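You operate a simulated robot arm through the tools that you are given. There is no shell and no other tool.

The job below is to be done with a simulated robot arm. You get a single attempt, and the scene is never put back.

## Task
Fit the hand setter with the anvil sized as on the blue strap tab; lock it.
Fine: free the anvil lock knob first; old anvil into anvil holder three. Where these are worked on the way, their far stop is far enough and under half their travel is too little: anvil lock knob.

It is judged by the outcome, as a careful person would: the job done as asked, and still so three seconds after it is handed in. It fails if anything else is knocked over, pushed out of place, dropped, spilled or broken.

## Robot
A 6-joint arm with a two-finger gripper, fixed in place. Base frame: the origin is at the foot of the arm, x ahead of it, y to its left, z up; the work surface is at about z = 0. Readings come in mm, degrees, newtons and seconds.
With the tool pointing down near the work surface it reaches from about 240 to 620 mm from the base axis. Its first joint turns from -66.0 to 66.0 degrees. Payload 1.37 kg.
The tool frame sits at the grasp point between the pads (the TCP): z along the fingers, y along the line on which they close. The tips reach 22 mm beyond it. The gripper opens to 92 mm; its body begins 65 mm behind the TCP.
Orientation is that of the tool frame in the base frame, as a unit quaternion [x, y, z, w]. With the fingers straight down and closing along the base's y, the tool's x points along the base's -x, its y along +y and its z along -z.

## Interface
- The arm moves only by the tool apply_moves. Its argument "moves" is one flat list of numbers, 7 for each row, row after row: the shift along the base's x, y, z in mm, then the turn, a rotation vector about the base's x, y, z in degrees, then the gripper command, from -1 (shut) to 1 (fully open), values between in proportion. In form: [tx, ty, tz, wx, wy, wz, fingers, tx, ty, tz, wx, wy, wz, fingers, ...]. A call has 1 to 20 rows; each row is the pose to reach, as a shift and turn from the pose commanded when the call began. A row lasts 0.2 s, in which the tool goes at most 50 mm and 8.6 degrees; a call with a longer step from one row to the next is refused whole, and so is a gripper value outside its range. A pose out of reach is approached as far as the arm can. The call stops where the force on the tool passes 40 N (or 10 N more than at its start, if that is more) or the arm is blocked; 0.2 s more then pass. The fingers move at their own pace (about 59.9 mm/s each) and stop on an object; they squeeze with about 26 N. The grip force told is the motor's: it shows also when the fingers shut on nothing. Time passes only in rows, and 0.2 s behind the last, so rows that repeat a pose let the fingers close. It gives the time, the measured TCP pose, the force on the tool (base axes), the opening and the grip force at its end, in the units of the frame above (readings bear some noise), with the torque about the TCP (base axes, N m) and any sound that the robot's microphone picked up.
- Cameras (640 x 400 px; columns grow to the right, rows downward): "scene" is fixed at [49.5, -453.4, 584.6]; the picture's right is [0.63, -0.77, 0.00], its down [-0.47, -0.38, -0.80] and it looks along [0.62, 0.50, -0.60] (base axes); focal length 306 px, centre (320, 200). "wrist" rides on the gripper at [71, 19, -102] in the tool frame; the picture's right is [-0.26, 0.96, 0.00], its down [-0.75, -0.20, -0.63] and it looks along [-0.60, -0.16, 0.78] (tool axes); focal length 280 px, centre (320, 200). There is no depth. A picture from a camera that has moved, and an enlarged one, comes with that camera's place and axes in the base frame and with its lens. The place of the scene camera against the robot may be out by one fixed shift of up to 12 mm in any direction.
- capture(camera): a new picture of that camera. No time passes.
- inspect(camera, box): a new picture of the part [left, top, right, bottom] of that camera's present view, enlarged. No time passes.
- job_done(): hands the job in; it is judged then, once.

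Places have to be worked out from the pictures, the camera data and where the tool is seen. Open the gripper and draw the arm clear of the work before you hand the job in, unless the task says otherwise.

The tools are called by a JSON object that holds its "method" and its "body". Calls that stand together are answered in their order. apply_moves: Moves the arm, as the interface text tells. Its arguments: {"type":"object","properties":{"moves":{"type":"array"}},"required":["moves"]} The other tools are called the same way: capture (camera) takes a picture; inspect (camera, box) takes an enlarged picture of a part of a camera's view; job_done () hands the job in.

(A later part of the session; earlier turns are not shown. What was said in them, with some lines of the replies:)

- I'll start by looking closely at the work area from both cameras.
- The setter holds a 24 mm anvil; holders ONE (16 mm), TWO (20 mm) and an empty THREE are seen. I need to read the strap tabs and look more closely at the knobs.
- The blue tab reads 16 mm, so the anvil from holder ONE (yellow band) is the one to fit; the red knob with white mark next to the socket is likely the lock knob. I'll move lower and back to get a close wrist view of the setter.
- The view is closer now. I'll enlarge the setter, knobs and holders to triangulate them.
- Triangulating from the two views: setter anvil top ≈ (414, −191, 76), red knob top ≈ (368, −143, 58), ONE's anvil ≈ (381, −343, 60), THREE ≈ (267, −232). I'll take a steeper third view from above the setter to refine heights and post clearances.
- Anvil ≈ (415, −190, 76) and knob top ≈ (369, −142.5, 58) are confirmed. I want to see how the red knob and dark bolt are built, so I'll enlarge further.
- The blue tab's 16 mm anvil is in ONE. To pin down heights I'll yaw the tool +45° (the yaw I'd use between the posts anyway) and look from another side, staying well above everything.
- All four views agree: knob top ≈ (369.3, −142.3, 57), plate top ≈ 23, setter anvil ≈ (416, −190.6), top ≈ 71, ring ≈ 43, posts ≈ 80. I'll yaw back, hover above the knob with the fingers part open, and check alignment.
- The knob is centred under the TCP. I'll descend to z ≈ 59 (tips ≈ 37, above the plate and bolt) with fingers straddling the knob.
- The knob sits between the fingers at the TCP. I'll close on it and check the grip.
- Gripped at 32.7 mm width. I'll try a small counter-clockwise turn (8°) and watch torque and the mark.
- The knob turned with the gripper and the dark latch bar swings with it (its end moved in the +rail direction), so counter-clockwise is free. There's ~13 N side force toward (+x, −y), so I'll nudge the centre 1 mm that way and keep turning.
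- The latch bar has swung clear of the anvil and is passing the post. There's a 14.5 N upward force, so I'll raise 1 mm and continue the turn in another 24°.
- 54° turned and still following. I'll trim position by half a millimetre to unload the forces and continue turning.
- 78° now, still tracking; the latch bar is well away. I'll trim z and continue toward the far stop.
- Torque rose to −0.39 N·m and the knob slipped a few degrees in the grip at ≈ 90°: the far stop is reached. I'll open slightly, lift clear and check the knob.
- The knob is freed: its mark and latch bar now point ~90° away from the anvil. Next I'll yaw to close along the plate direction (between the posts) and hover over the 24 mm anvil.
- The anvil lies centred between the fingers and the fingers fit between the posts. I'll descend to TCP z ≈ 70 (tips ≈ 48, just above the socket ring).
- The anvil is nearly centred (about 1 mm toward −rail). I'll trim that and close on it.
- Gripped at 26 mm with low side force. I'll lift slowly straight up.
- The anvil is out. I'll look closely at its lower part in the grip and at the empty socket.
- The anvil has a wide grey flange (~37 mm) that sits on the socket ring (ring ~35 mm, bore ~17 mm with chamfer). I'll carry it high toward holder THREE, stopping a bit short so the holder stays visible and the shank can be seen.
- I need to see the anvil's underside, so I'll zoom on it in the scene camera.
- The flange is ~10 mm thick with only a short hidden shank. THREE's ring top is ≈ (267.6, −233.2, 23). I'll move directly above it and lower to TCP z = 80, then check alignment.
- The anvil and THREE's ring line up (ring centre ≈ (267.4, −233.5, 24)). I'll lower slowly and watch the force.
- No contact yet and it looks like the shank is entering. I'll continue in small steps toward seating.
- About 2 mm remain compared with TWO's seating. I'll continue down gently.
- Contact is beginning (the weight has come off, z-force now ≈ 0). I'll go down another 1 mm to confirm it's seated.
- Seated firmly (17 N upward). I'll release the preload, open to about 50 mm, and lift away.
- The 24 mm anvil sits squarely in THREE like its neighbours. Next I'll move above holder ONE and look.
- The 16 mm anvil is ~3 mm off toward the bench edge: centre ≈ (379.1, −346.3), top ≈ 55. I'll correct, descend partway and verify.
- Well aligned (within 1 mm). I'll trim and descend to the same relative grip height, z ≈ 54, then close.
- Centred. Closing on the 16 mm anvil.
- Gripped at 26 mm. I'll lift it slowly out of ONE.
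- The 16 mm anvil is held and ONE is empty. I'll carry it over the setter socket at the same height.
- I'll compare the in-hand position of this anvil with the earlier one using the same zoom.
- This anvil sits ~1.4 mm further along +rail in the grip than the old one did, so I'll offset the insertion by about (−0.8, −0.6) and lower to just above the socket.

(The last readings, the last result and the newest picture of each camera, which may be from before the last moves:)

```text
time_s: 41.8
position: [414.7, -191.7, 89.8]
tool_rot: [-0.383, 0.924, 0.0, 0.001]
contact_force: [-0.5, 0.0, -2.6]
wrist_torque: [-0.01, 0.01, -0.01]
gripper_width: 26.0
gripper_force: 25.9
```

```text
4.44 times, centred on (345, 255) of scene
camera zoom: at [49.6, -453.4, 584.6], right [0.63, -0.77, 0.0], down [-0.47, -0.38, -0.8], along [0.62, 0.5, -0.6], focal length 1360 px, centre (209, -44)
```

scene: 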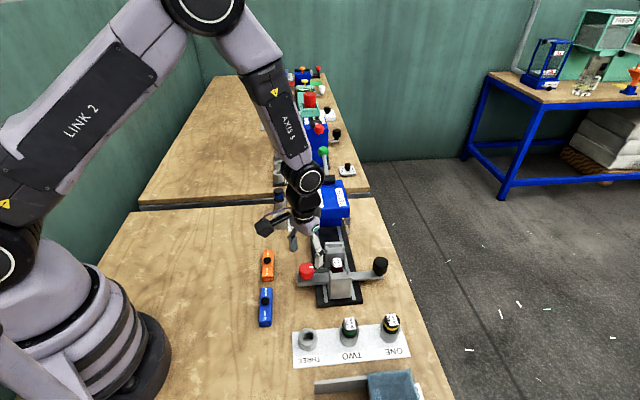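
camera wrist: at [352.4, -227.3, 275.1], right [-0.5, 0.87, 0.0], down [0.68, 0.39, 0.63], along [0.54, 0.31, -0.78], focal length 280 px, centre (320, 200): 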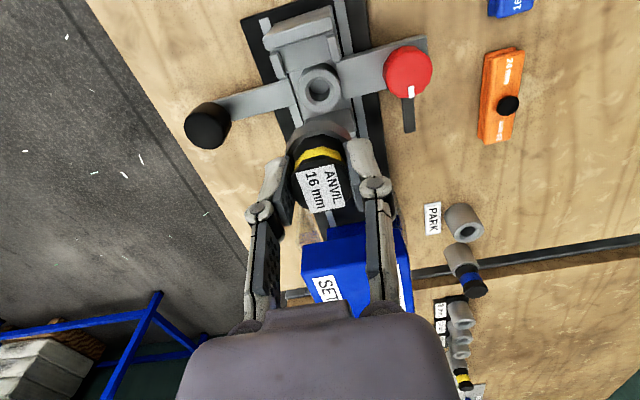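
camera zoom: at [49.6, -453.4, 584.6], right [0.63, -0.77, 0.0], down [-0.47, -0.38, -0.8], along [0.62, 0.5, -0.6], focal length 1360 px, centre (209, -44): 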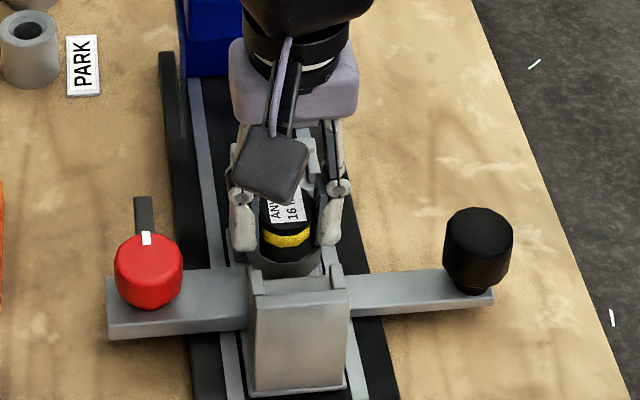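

Aligned between the posts. I'll lower slowly into the socket.

{"method": "apply_moves", "body": {"moves": [0, 0, -3, 0, 0, 0, -1, 0, 0, -6, 0, 0, 0, -1, 0, 0, -9, 0, 0, 0, -1, 0, 0, -11, 0, 0, 0, -1, 0, 0, -13, 0, 0, 0, -1, 0, 0, -15, 0, 0, 0, -1, 0, 0, -17, 0, 0, 0, -1, 0, 0, -17, 0, 0, 0, -1]}}

{"method": "inspect", "body": {"camera": "wrist", "box": [200, 40, 440, 200]}}

{"method": "inspect", "body": {"camera": "scene", "box": [300, 220, 390, 300]}}

```text
time_s: 43.6
position: [413.9, -191.5, 73.2]
tool_rot: [-0.382, 0.924, 0.0, 0.0]
contact_force: [0.0, 0.6, -1.8]
wrist_torque: [0.0, 0.01, 0.0]
gripper_width: 26.1
gripper_force: 25.7
```

```text
2.50 times, centred on (320, 120) of wrist
camera zoom: at [351.5, -227.7, 175.1], right [-0.5, 0.87, 0.0], down [0.68, 0.39, 0.63], along [0.54, 0.31, -0.78], focal length 701 px, centre (320, 400)
```

zoom: 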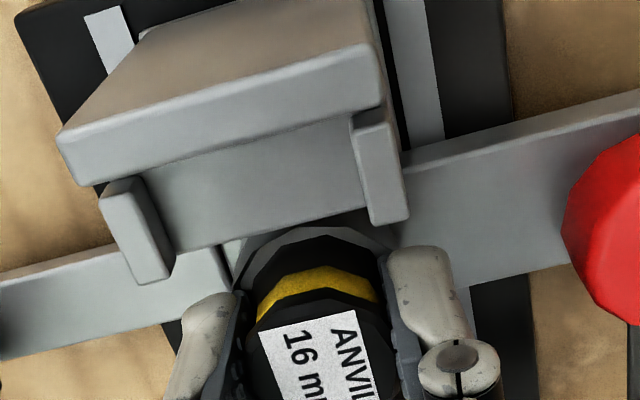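

```text
5.00 times, centred on (345, 260) of scene
camera zoom: at [49.6, -453.4, 584.6], right [0.63, -0.77, 0.0], down [-0.47, -0.38, -0.8], along [0.62, 0.5, -0.6], focal length 1530 px, centre (195, -100)
```

zoom: 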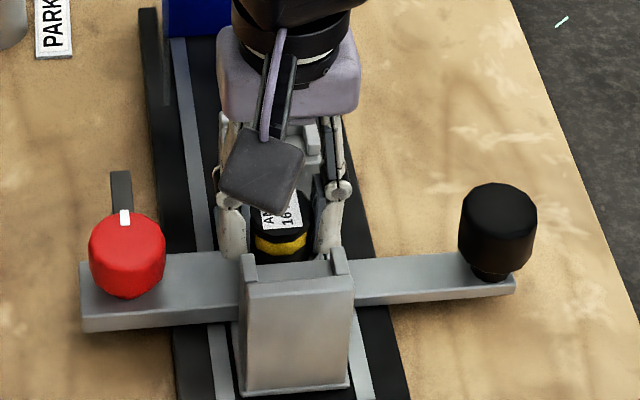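

No contact yet at 73; the shank is in the bore. Continuing down in 0.7 mm steps until the flange seats.

{"method": "apply_moves", "body": {"moves": [0, 0, -1, 0, 0, 0, -1, 0, 0, -1.8, 0, 0, 0, -1, 0, 0, -2.5, 0, 0, 0, -1, 0, 0, -3.2, 0, 0, 0, -1, 0, 0, -3.8, 0, 0, 0, -1, 0, 0, -3.8, 0, 0, 0, -1]}}

{"method": "inspect", "body": {"camera": "scene", "box": [300, 220, 390, 300]}}

```text
time_s: 45.0
position: [414.6, -191.7, 69.0]
tool_rot: [-0.383, 0.924, 0.0, 0.001]
contact_force: [-0.1, -1.5, 7.3]
wrist_torque: [0.09, 0.11, -0.02]
gripper_width: 26.3
gripper_force: 26.0
```

```text
5.00 times, centred on (345, 260) of scene
camera zoom: at [49.5, -453.4, 584.6], right [0.63, -0.77, 0.0], down [-0.47, -0.38, -0.8], along [0.62, 0.5, -0.6], focal length 1530 px, centre (195, -100)
```

zoom: 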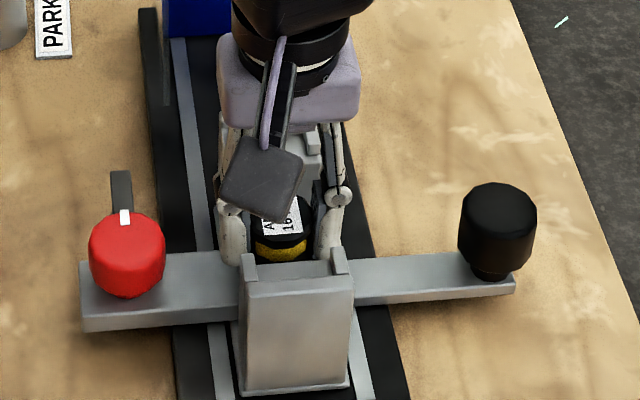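

Contact at z ≈ 69.5, exactly as expected for seating. I'll press half a millimetre more to confirm, then release and lift.

{"method": "apply_moves", "body": {"moves": [0, 0, -0.5, 0, 0, 0, -1, 0, 0, -0.5, 0, 0, 0, -1]}}

{"method": "inspect", "body": {"camera": "wrist", "box": [200, 80, 440, 240]}}

```text
time_s: 45.6
position: [414.2, -191.8, 69.8]
tool_rot: [-0.382, 0.924, 0.0, 0.001]
contact_force: [-2.4, 2.1, 16.9]
wrist_torque: [0.06, 0.03, -0.01]
gripper_width: 26.1
gripper_force: 25.7
```

```text
2.50 times, centred on (320, 160) of wrist
camera zoom: at [351.5, -228.0, 171.2], right [-0.5, 0.87, 0.0], down [0.68, 0.39, 0.63], along [0.54, 0.31, -0.78], focal length 701 px, centre (320, 300)
```

zoom: 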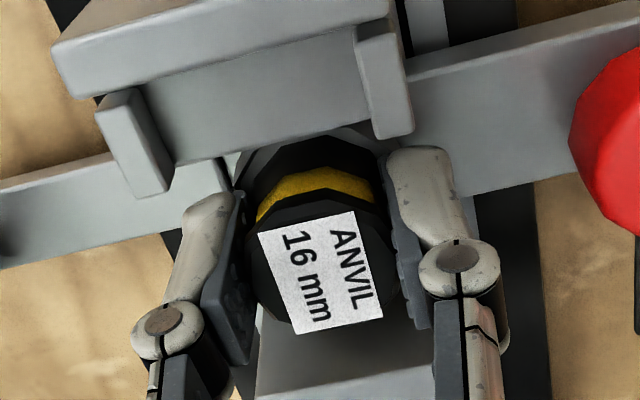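

Seated with 17 N. Releasing and lifting away.

{"method": "apply_moves", "body": {"moves": [0, 0, 0.6, 0, 0, 0, -1, 0, 0, 0.6, 0, 0, 0, -0.3, 0, 0, 0.6, 0, 0, 0, 0.1, 0, 0, 0.6, 0, 0, 0, 0.1, 0, 0, 10, 0, 0, 0, 0.1, 0, 0, 30, 0, 0, 0, 0.1, 0, 0, 60, 0, 0, 0, 0.1, 0, 0, 100, 0, 0, 0, 0.1, 0, 0, 100, 0, 0, 0, 0.1]}}

{"method": "capture", "body": {"camera": "wrist"}}

{"method": "inspect", "body": {"camera": "wrist", "box": [240, 40, 400, 140]}}

{"method": "inspect", "body": {"camera": "scene", "box": [300, 220, 390, 300]}}

```text
time_s: 47.6
position: [414.8, -193.4, 171.0]
tool_rot: [-0.382, 0.924, -0.001, 0.0]
contact_force: [0.3, 0.7, 0.5]
wrist_torque: [-0.01, 0.01, 0.01]
gripper_width: 50.7
gripper_force: 0.0
```

```text
taken
camera wrist: at [350.4, -228.2, 271.3], right [-0.5, 0.87, 0.0], down [0.68, 0.39, 0.63], along [0.54, 0.31, -0.78], focal length 280 px, centre (320, 200)
```

wrist: 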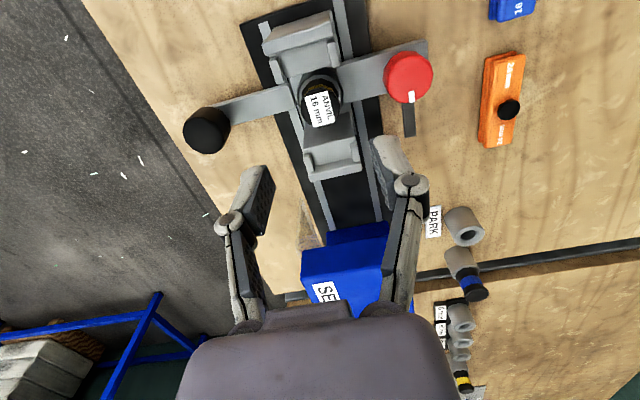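

```text
4.00 times, centred on (320, 90) of wrist
camera zoom: at [350.4, -228.2, 271.3], right [-0.5, 0.87, 0.0], down [0.68, 0.39, 0.63], along [0.54, 0.31, -0.78], focal length 1122 px, centre (320, 640)
```

zoom: 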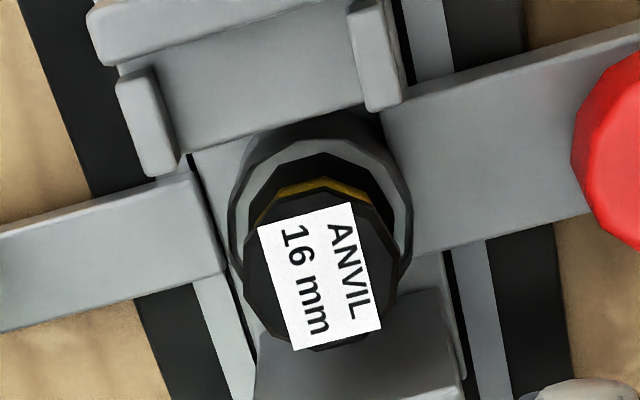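

```text
5.00 times, centred on (345, 260) of scene
camera zoom: at [49.5, -453.4, 584.6], right [0.63, -0.77, 0.0], down [-0.47, -0.38, -0.8], along [0.62, 0.5, -0.6], focal length 1530 px, centre (195, -100)
```

zoom: 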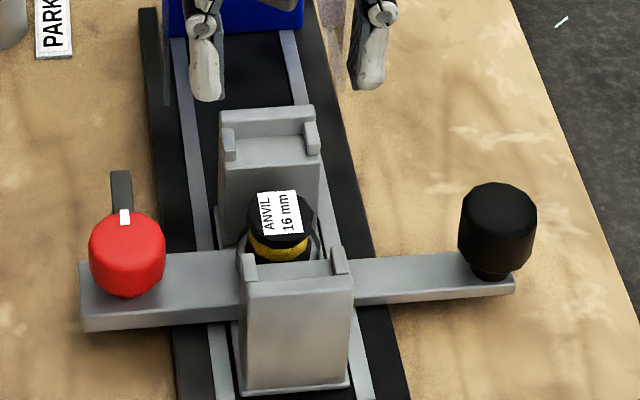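

The 16 mm anvil is seated just like the old one was. Now I'll return over the knob with the same yaw used at the far stop (98°) so I can turn it clockwise back to lock.

{"method": "apply_moves", "body": {"moves": [-6, 7, 0, 0, 0, 8, 0.1, -12, 14, 0, 0, 0, 16, 0.1, -20, 22, 0, 0, 0, 24, 0.1, -28, 31, 0, 0, 0, 32, 0.1, -36, 40, 0, 0, 0, 40, 0.1, -44.7, 49.5, -20, 0, 0, 47, 0.1, -44.7, 49.5, -58.9, 0, 0, 53, 0.1, -44.7, 49.5, -58.9, 0, 0, 53, 0.1]}}

{"method": "capture", "body": {"camera": "wrist"}}

{"method": "inspect", "body": {"camera": "scene", "box": [280, 210, 370, 300]}}

```text
time_s: 49.4
position: [368.2, -142.6, 110.9]
tool_rot: [0.755, -0.656, -0.001, 0.0]
contact_force: [0.9, 0.1, 0.4]
wrist_torque: [0.01, -0.02, -0.01]
gripper_width: 50.5
gripper_force: 0.0
```

```text
taken
camera wrist: at [360.8, -216.1, 211.6], right [-0.99, 0.12, 0.0], down [0.1, 0.77, 0.63], along [0.08, 0.62, -0.78], focal length 280 px, centre (320, 200)
```

wrist: 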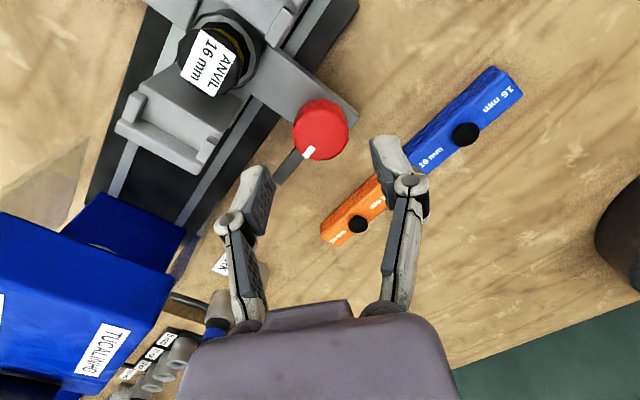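

```text
4.44 times, centred on (325, 255) of scene
camera zoom: at [49.5, -453.4, 584.6], right [0.63, -0.77, 0.0], down [-0.47, -0.38, -0.8], along [0.62, 0.5, -0.6], focal length 1360 px, centre (298, -44)
```

zoom: 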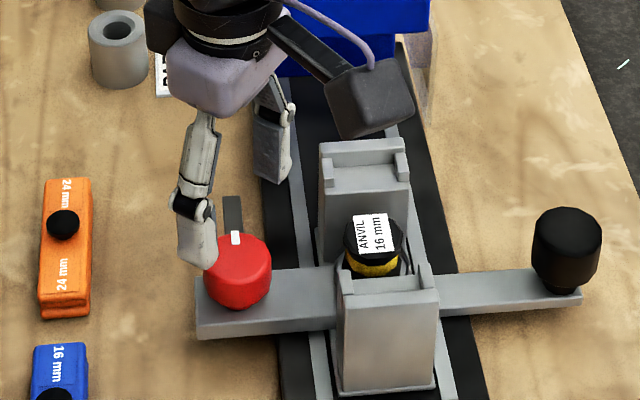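

The knob is centred below. Descending and gripping it again.

{"method": "apply_moves", "body": {"moves": [0, 0, -12, 0, 0, 0, 0.1, 0, 0, -24, 0, 0, 0, 0.1, 0, 0, -36, 0, 0, 0, 0.1, 0, 0, -44, 0, 0, 0, 0.1, 0, 0, -51, 0, 0, 0, 0.1, 0, 0, -51, 0, 0, 0, 0.1, 0, 0, -51, 0, 0, 0, -1, 0, 0, -51, 0, 0, 0, -1, 0, 0, -51, 0, 0, 0, -1]}}

{"method": "inspect", "body": {"camera": "wrist", "box": [220, 80, 420, 240]}}

{"method": "inspect", "body": {"camera": "scene", "box": [280, 220, 370, 300]}}

```text
time_s: 51.4
position: [370.2, -143.6, 59.7]
tool_rot: [0.754, -0.656, 0.0, 0.0]
contact_force: [1.1, -6.6, -0.2]
wrist_torque: [0.16, 0.11, -0.52]
gripper_width: 33.4
gripper_force: 28.3
```

```text
2.50 times, centred on (320, 160) of wrist
camera zoom: at [361.2, -215.0, 161.2], right [-0.99, 0.13, 0.0], down [0.1, 0.77, 0.63], along [0.08, 0.62, -0.78], focal length 701 px, centre (320, 300)
```

zoom: 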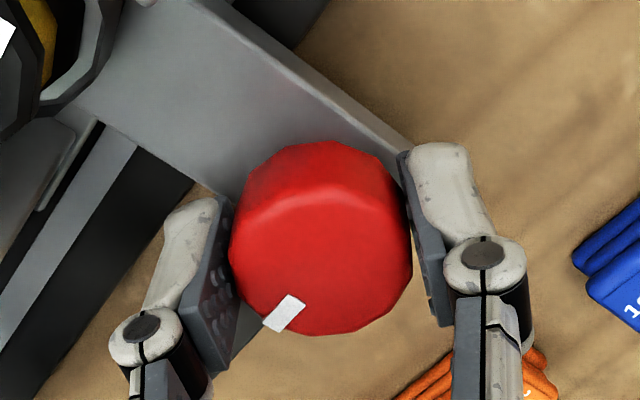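

```text
5.00 times, centred on (325, 260) of scene
camera zoom: at [49.5, -453.4, 584.6], right [0.63, -0.77, 0.0], down [-0.47, -0.38, -0.8], along [0.62, 0.5, -0.6], focal length 1530 px, centre (295, -100)
```

zoom: 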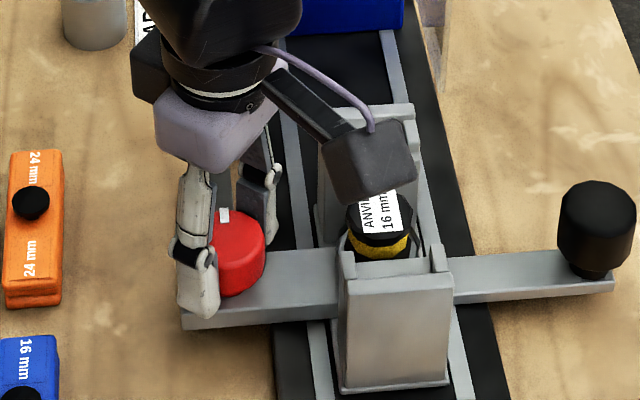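

Gripped (a facet-alignment torque against the stop). I'll now turn clockwise, checking partway.

{"method": "apply_moves", "body": {"moves": [0, 0, 0, 0, 0, -5, -1, 0, 0, 0, 0, 0, -12, -1, 0, 0, 0, 0, 0, -20, -1, 0, 0, 0, 0, 0, -26, -1, 0, 0, 0, 0, 0, -26, -1]}}

{"method": "inspect", "body": {"camera": "wrist", "box": [220, 80, 420, 240]}}

{"method": "inspect", "body": {"camera": "scene", "box": [280, 220, 370, 300]}}

```text
time_s: 52.6
position: [371.0, -142.1, 59.4]
tool_rot: [-0.587, 0.81, 0.0, 0.0]
contact_force: [2.6, -6.0, -1.9]
wrist_torque: [-0.12, 0.08, -0.02]
gripper_width: 33.2
gripper_force: 28.2
```

```text
2.50 times, centred on (320, 160) of wrist
camera zoom: at [330.2, -203.2, 161.2], right [-0.84, 0.55, 0.0], down [0.43, 0.65, 0.63], along [0.34, 0.52, -0.78], focal length 701 px, centre (320, 300)
```

zoom: 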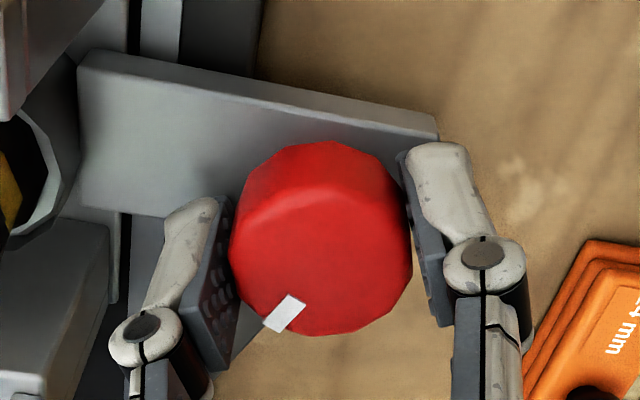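

```text
5.00 times, centred on (325, 260) of scene
camera zoom: at [49.6, -453.4, 584.6], right [0.63, -0.77, 0.0], down [-0.47, -0.38, -0.8], along [0.62, 0.5, -0.6], focal length 1530 px, centre (295, -100)
```

zoom: 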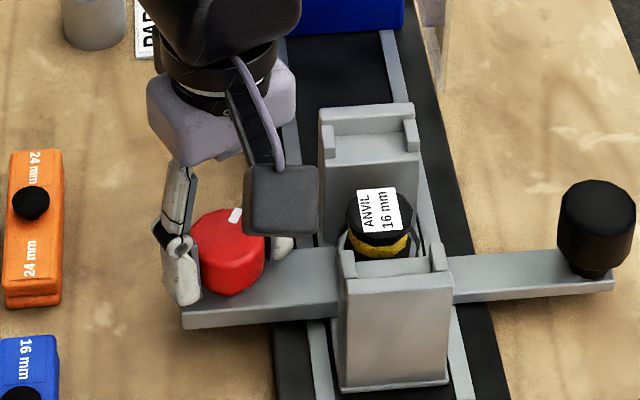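

The knob follows freely clockwise. Continuing another 48°.

{"method": "apply_moves", "body": {"moves": [0, 0, 0, 0, 0, -8, -1, 0, 0, 0, 0, 0, -16, -1, 0, 0, 0, 0, 0, -24, -1, 0, 0, 0, 0, 0, -32, -1, 0, 0, 0, 0, 0, -40, -1, 0, 0, 0, 0, 0, -44, -1, 0, 0, 0, 0, 0, -44, -1]}}

{"method": "inspect", "body": {"camera": "wrist", "box": [220, 80, 420, 240]}}

{"method": "inspect", "body": {"camera": "scene", "box": [280, 220, 370, 300]}}

```text
time_s: 54.2
position: [369.1, -141.7, 60.3]
tool_rot: [-0.242, 0.97, 0.0, -0.001]
contact_force: [-5.7, 4.0, 4.6]
wrist_torque: [0.09, 0.05, -0.04]
gripper_width: 33.5
gripper_force: 28.1
```

```text
2.50 times, centred on (320, 160) of wrist
camera zoom: at [298.2, -158.3, 161.3], right [-0.22, 0.98, 0.0], down [0.76, 0.17, 0.62], along [0.61, 0.14, -0.78], focal length 701 px, centre (320, 300)
```

zoom: 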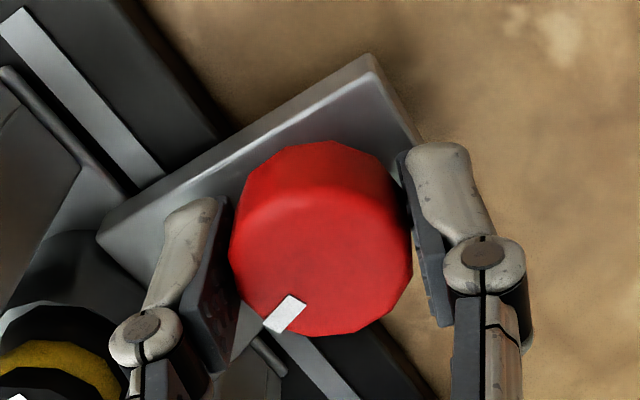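

```text
5.00 times, centred on (325, 260) of scene
camera zoom: at [49.5, -453.4, 584.6], right [0.63, -0.77, 0.0], down [-0.47, -0.38, -0.8], along [0.62, 0.5, -0.6], focal length 1530 px, centre (295, -100)
```

zoom: 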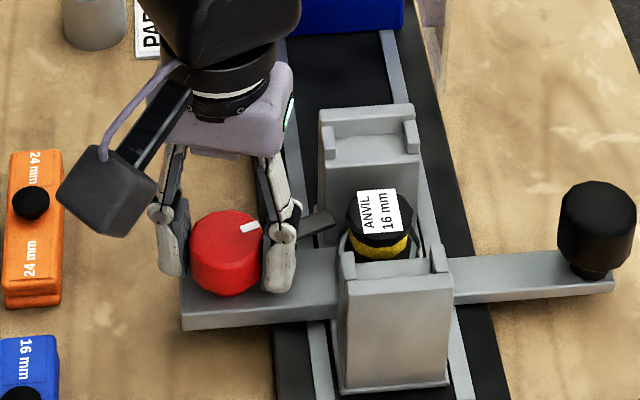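

Bar approaching the anvil; about 20° remain. I'll continue in smaller steps and watch the torque.

{"method": "apply_moves", "body": {"moves": [0, 0, 0, 0, 0, -6, -1, 0, 0, 0, 0, 0, -12, -1, 0, 0, 0, 0, 0, -17, -1, 0, 0, 0, 0, 0, -17, -1]}}

{"method": "inspect", "body": {"camera": "wrist", "box": [220, 80, 420, 240]}}

{"method": "inspect", "body": {"camera": "scene", "box": [290, 240, 346, 287]}}

```text
time_s: 55.2
position: [369.3, -142.9, 57.6]
tool_rot: [-0.095, 0.995, 0.001, -0.001]
contact_force: [-15.1, 12.3, 13.7]
wrist_torque: [0.26, 0.11, 0.0]
gripper_width: 33.6
gripper_force: 27.8
```

```text
2.50 times, centred on (320, 160) of wrist
camera zoom: at [296.9, -136.4, 161.2], right [0.07, 1.0, 0.0], down [0.78, -0.06, 0.62], along [0.62, -0.05, -0.78], focal length 701 px, centre (320, 300)
```

zoom: 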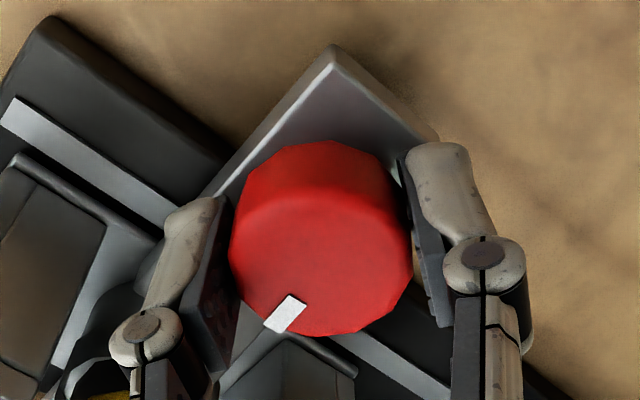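

```text
8.51 times, centred on (318, 264) of scene
camera zoom: at [49.5, -453.4, 584.6], right [0.63, -0.77, 0.0], down [-0.47, -0.38, -0.8], along [0.62, 0.5, -0.6], focal length 2604 px, centre (337, -340)
```

zoom: 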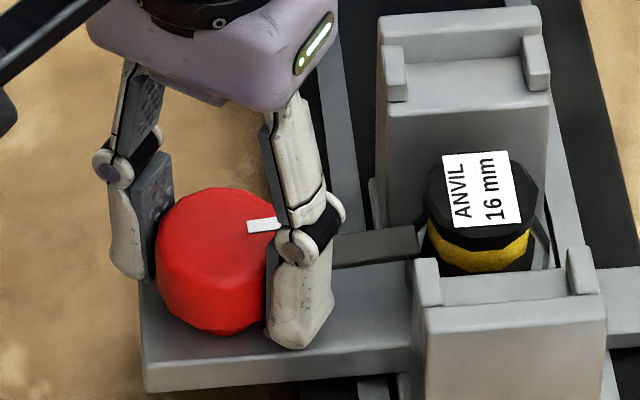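

Side force has built to ~20 N, so I'll trim the centre and finish the turn to the lock stop.

{"method": "apply_moves", "body": {"moves": [-0.5, 0.4, 0.5, 0, 0, 0, -1, -0.5, 0.4, 0.5, 0, 0, -4, -1, -0.5, 0.4, 0.5, 0, 0, -8, -1, -0.5, 0.4, 0.5, 0, 0, -12, -1, -0.5, 0.4, 0.5, 0, 0, -12, -1]}}

{"method": "inspect", "body": {"camera": "wrist", "box": [220, 80, 420, 240]}}

{"method": "inspect", "body": {"camera": "scene", "box": [290, 240, 346, 287]}}

```text
time_s: 56.4
position: [370.2, -143.4, 60.6]
tool_rot: [0.008, 1.0, 0.0, 0.001]
contact_force: [-0.1, 3.0, -18.7]
wrist_torque: [0.05, 0.01, 0.39]
gripper_width: 32.8
gripper_force: 28.2
```

```text
2.50 times, centred on (320, 160) of wrist
camera zoom: at [300.2, -121.4, 161.7], right [0.28, 0.96, 0.0], down [0.75, -0.22, 0.63], along [0.6, -0.18, -0.78], focal length 701 px, centre (320, 300)
```

zoom: 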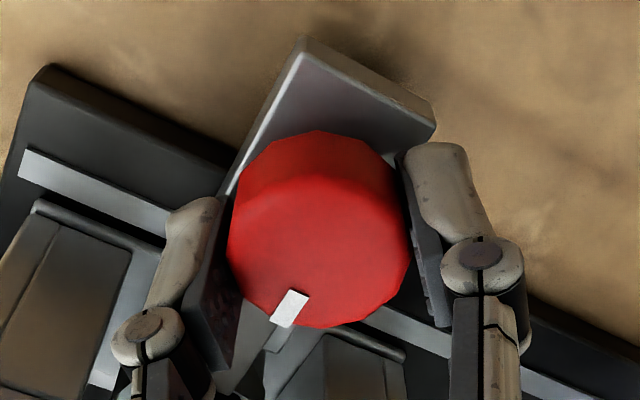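

```text
8.51 times, centred on (318, 264) of scene
camera zoom: at [49.6, -453.4, 584.5], right [0.63, -0.77, 0.0], down [-0.47, -0.38, -0.8], along [0.62, 0.5, -0.6], focal length 2604 px, centre (337, -340)
```

zoom: 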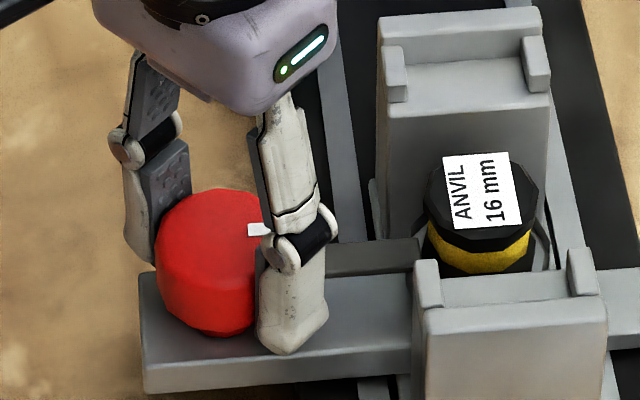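

Torque +0.39 N·m at the stop with the mark back where it started: the knob is locked. I'll relieve the vertical load, open, and lift clear.

{"method": "apply_moves", "body": {"moves": [0, 0, -0.6, 0, 0, 0, -1, 0, 0, -0.6, 0, 0, 0, -0.3, 0, 0, -0.6, 0, 0, 0, 0.2, 0, 0, -0.6, 0, 0, 0, 0.2, 0, 0, 10, 0, 0, 0, 0.2, 0, 0, 35, 0, 0, 0, 0.2, 0, 0, 75, 0, 0, 0, 0.2, 0, 0, 110, 0, 0, 0, 0.2, 0, 0, 110, 0, 0, 0, 0.2]}}

{"method": "capture", "body": {"camera": "wrist"}}

{"method": "inspect", "body": {"camera": "scene", "box": [290, 230, 400, 310]}}

{"method": "inspect", "body": {"camera": "wrist", "box": [240, 60, 400, 160]}}

```text
time_s: 58.4
position: [370.0, -141.2, 169.7]
tool_rot: [0.009, 1.0, 0.0, 0.0]
contact_force: [0.5, -0.1, 0.4]
wrist_torque: [0.02, 0.0, 0.01]
gripper_width: 55.0
gripper_force: 0.0
```

```text
taken
camera wrist: at [300.5, -120.2, 272.2], right [0.28, 0.96, 0.0], down [0.75, -0.22, 0.63], along [0.6, -0.17, -0.78], focal length 280 px, centre (320, 200)
```

wrist: 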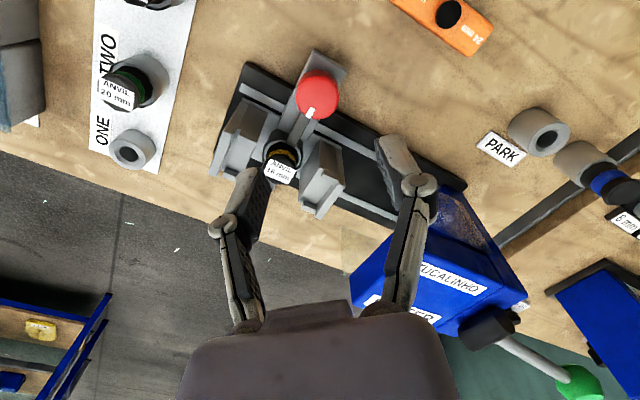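

```text
5.00 times, centred on (345, 270) of scene
camera zoom: at [49.5, -453.4, 584.6], right [0.63, -0.77, 0.0], down [-0.47, -0.38, -0.8], along [0.62, 0.5, -0.6], focal length 1530 px, centre (195, -150)
```

zoom: 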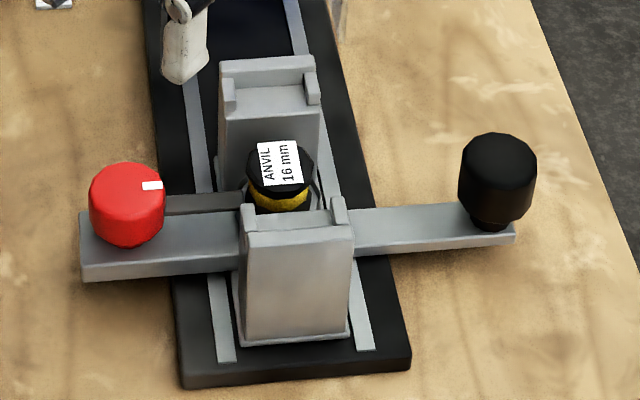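

```text
4.00 times, centred on (320, 110) of wrist
camera zoom: at [300.5, -120.2, 272.2], right [0.28, 0.96, 0.0], down [0.75, -0.22, 0.63], along [0.6, -0.17, -0.78], focal length 1122 px, centre (320, 560)
```

zoom: 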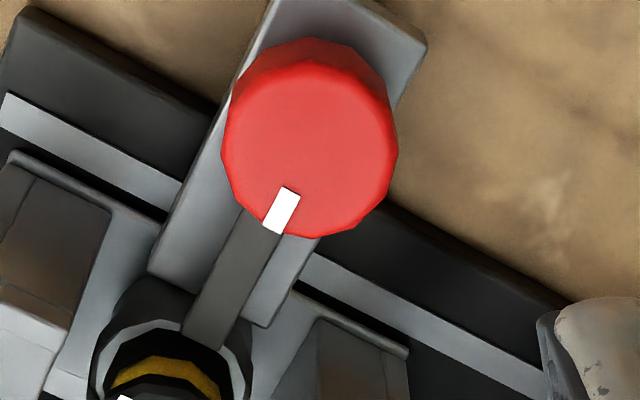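

The lock knob, bar and anvil match the original locked picture, now with the 16 mm anvil. I'll open the gripper fully and retreat to the start position, then do a final check.

{"method": "apply_moves", "body": {"moves": [0, 0, 40, 0, 0, 0, 0.5, 0, 0, 80, 0, 0, 0, 1, 0, -10, 120, 0, 0, 0, 1, 0, -30, 160, 0, 0, 0, 1, 0, -45, 200, 0, 0, 0, 1, 0, -60, 220, 0, 0, 0, 1, 0, -60, 220, 0, 0, 0, 1]}}

{"method": "capture", "body": {"camera": "scene"}}

{"method": "inspect", "body": {"camera": "scene", "box": [240, 230, 440, 400]}}

{"method": "capture", "body": {"camera": "wrist"}}

```text
time_s: 60.0
position: [370.2, -202.9, 390.4]
tool_rot: [0.009, 1.0, 0.001, 0.0]
contact_force: [-0.4, -0.5, -0.3]
wrist_torque: [0.02, -0.02, 0.06]
gripper_width: 92.2
gripper_force: 0.2
```

```text
taken
```

scene: 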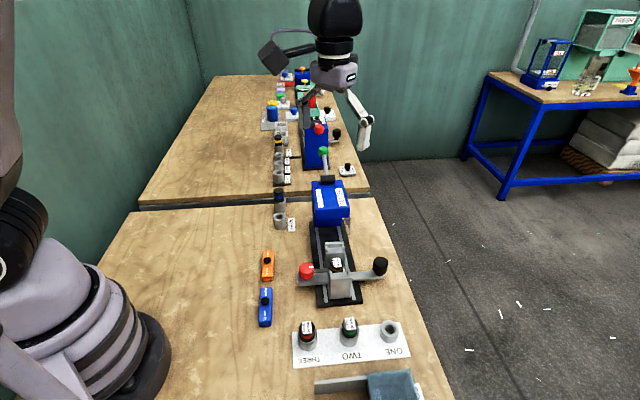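

```text
2.35 times, centred on (340, 315) of scene
camera zoom: at [49.5, -453.4, 584.6], right [0.63, -0.77, 0.0], down [-0.47, -0.38, -0.8], along [0.62, 0.5, -0.6], focal length 720 px, centre (273, -71)
```

zoom: 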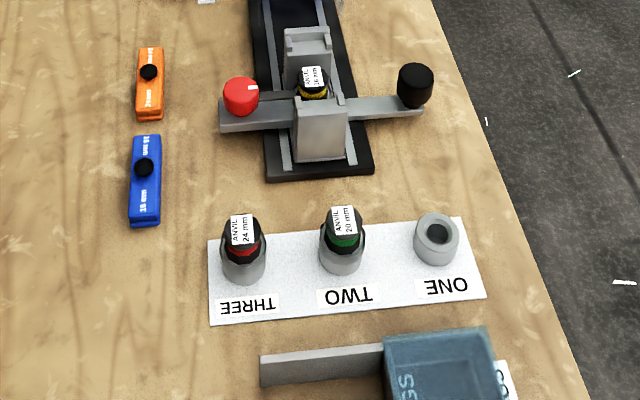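

```text
taken
camera wrist: at [299.6, -181.7, 492.2], right [0.28, 0.96, 0.0], down [0.75, -0.22, 0.63], along [0.6, -0.17, -0.78], focal length 280 px, centre (320, 200)
```

wrist: 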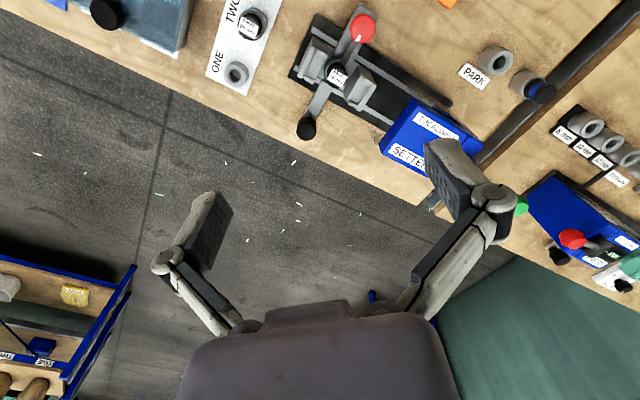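

The final views show the 16 mm anvil locked in the setter and the old 24 mm anvil in THREE. TWO and everything else are undisturbed, and the gripper is open and clear, so I'm handing the job in.

{"method": "job_done", "body": {}}

```text
The job is handed in.
```

The hand setter now holds the 16 mm anvil, the size printed on the blue strap tab, and it is locked. I've handed the job in.

- **Lock knob:** I freed it first by turning it counter-clockwise about 90° to its far stop. After fitting the new anvil, I turned it clockwise to its lock stop. Its mark and bar are back where they started.
- **Old anvil:** the 24 mm anvil is seated in holder three.
- **New anvil:** the 16 mm anvil came from holder one, which is now empty. It met firm resistance at the expected height as it seated in the setter.
- **Surroundings:** the final pictures show the rest of the work area undisturbed. The gripper is open and the arm is clear of the work.
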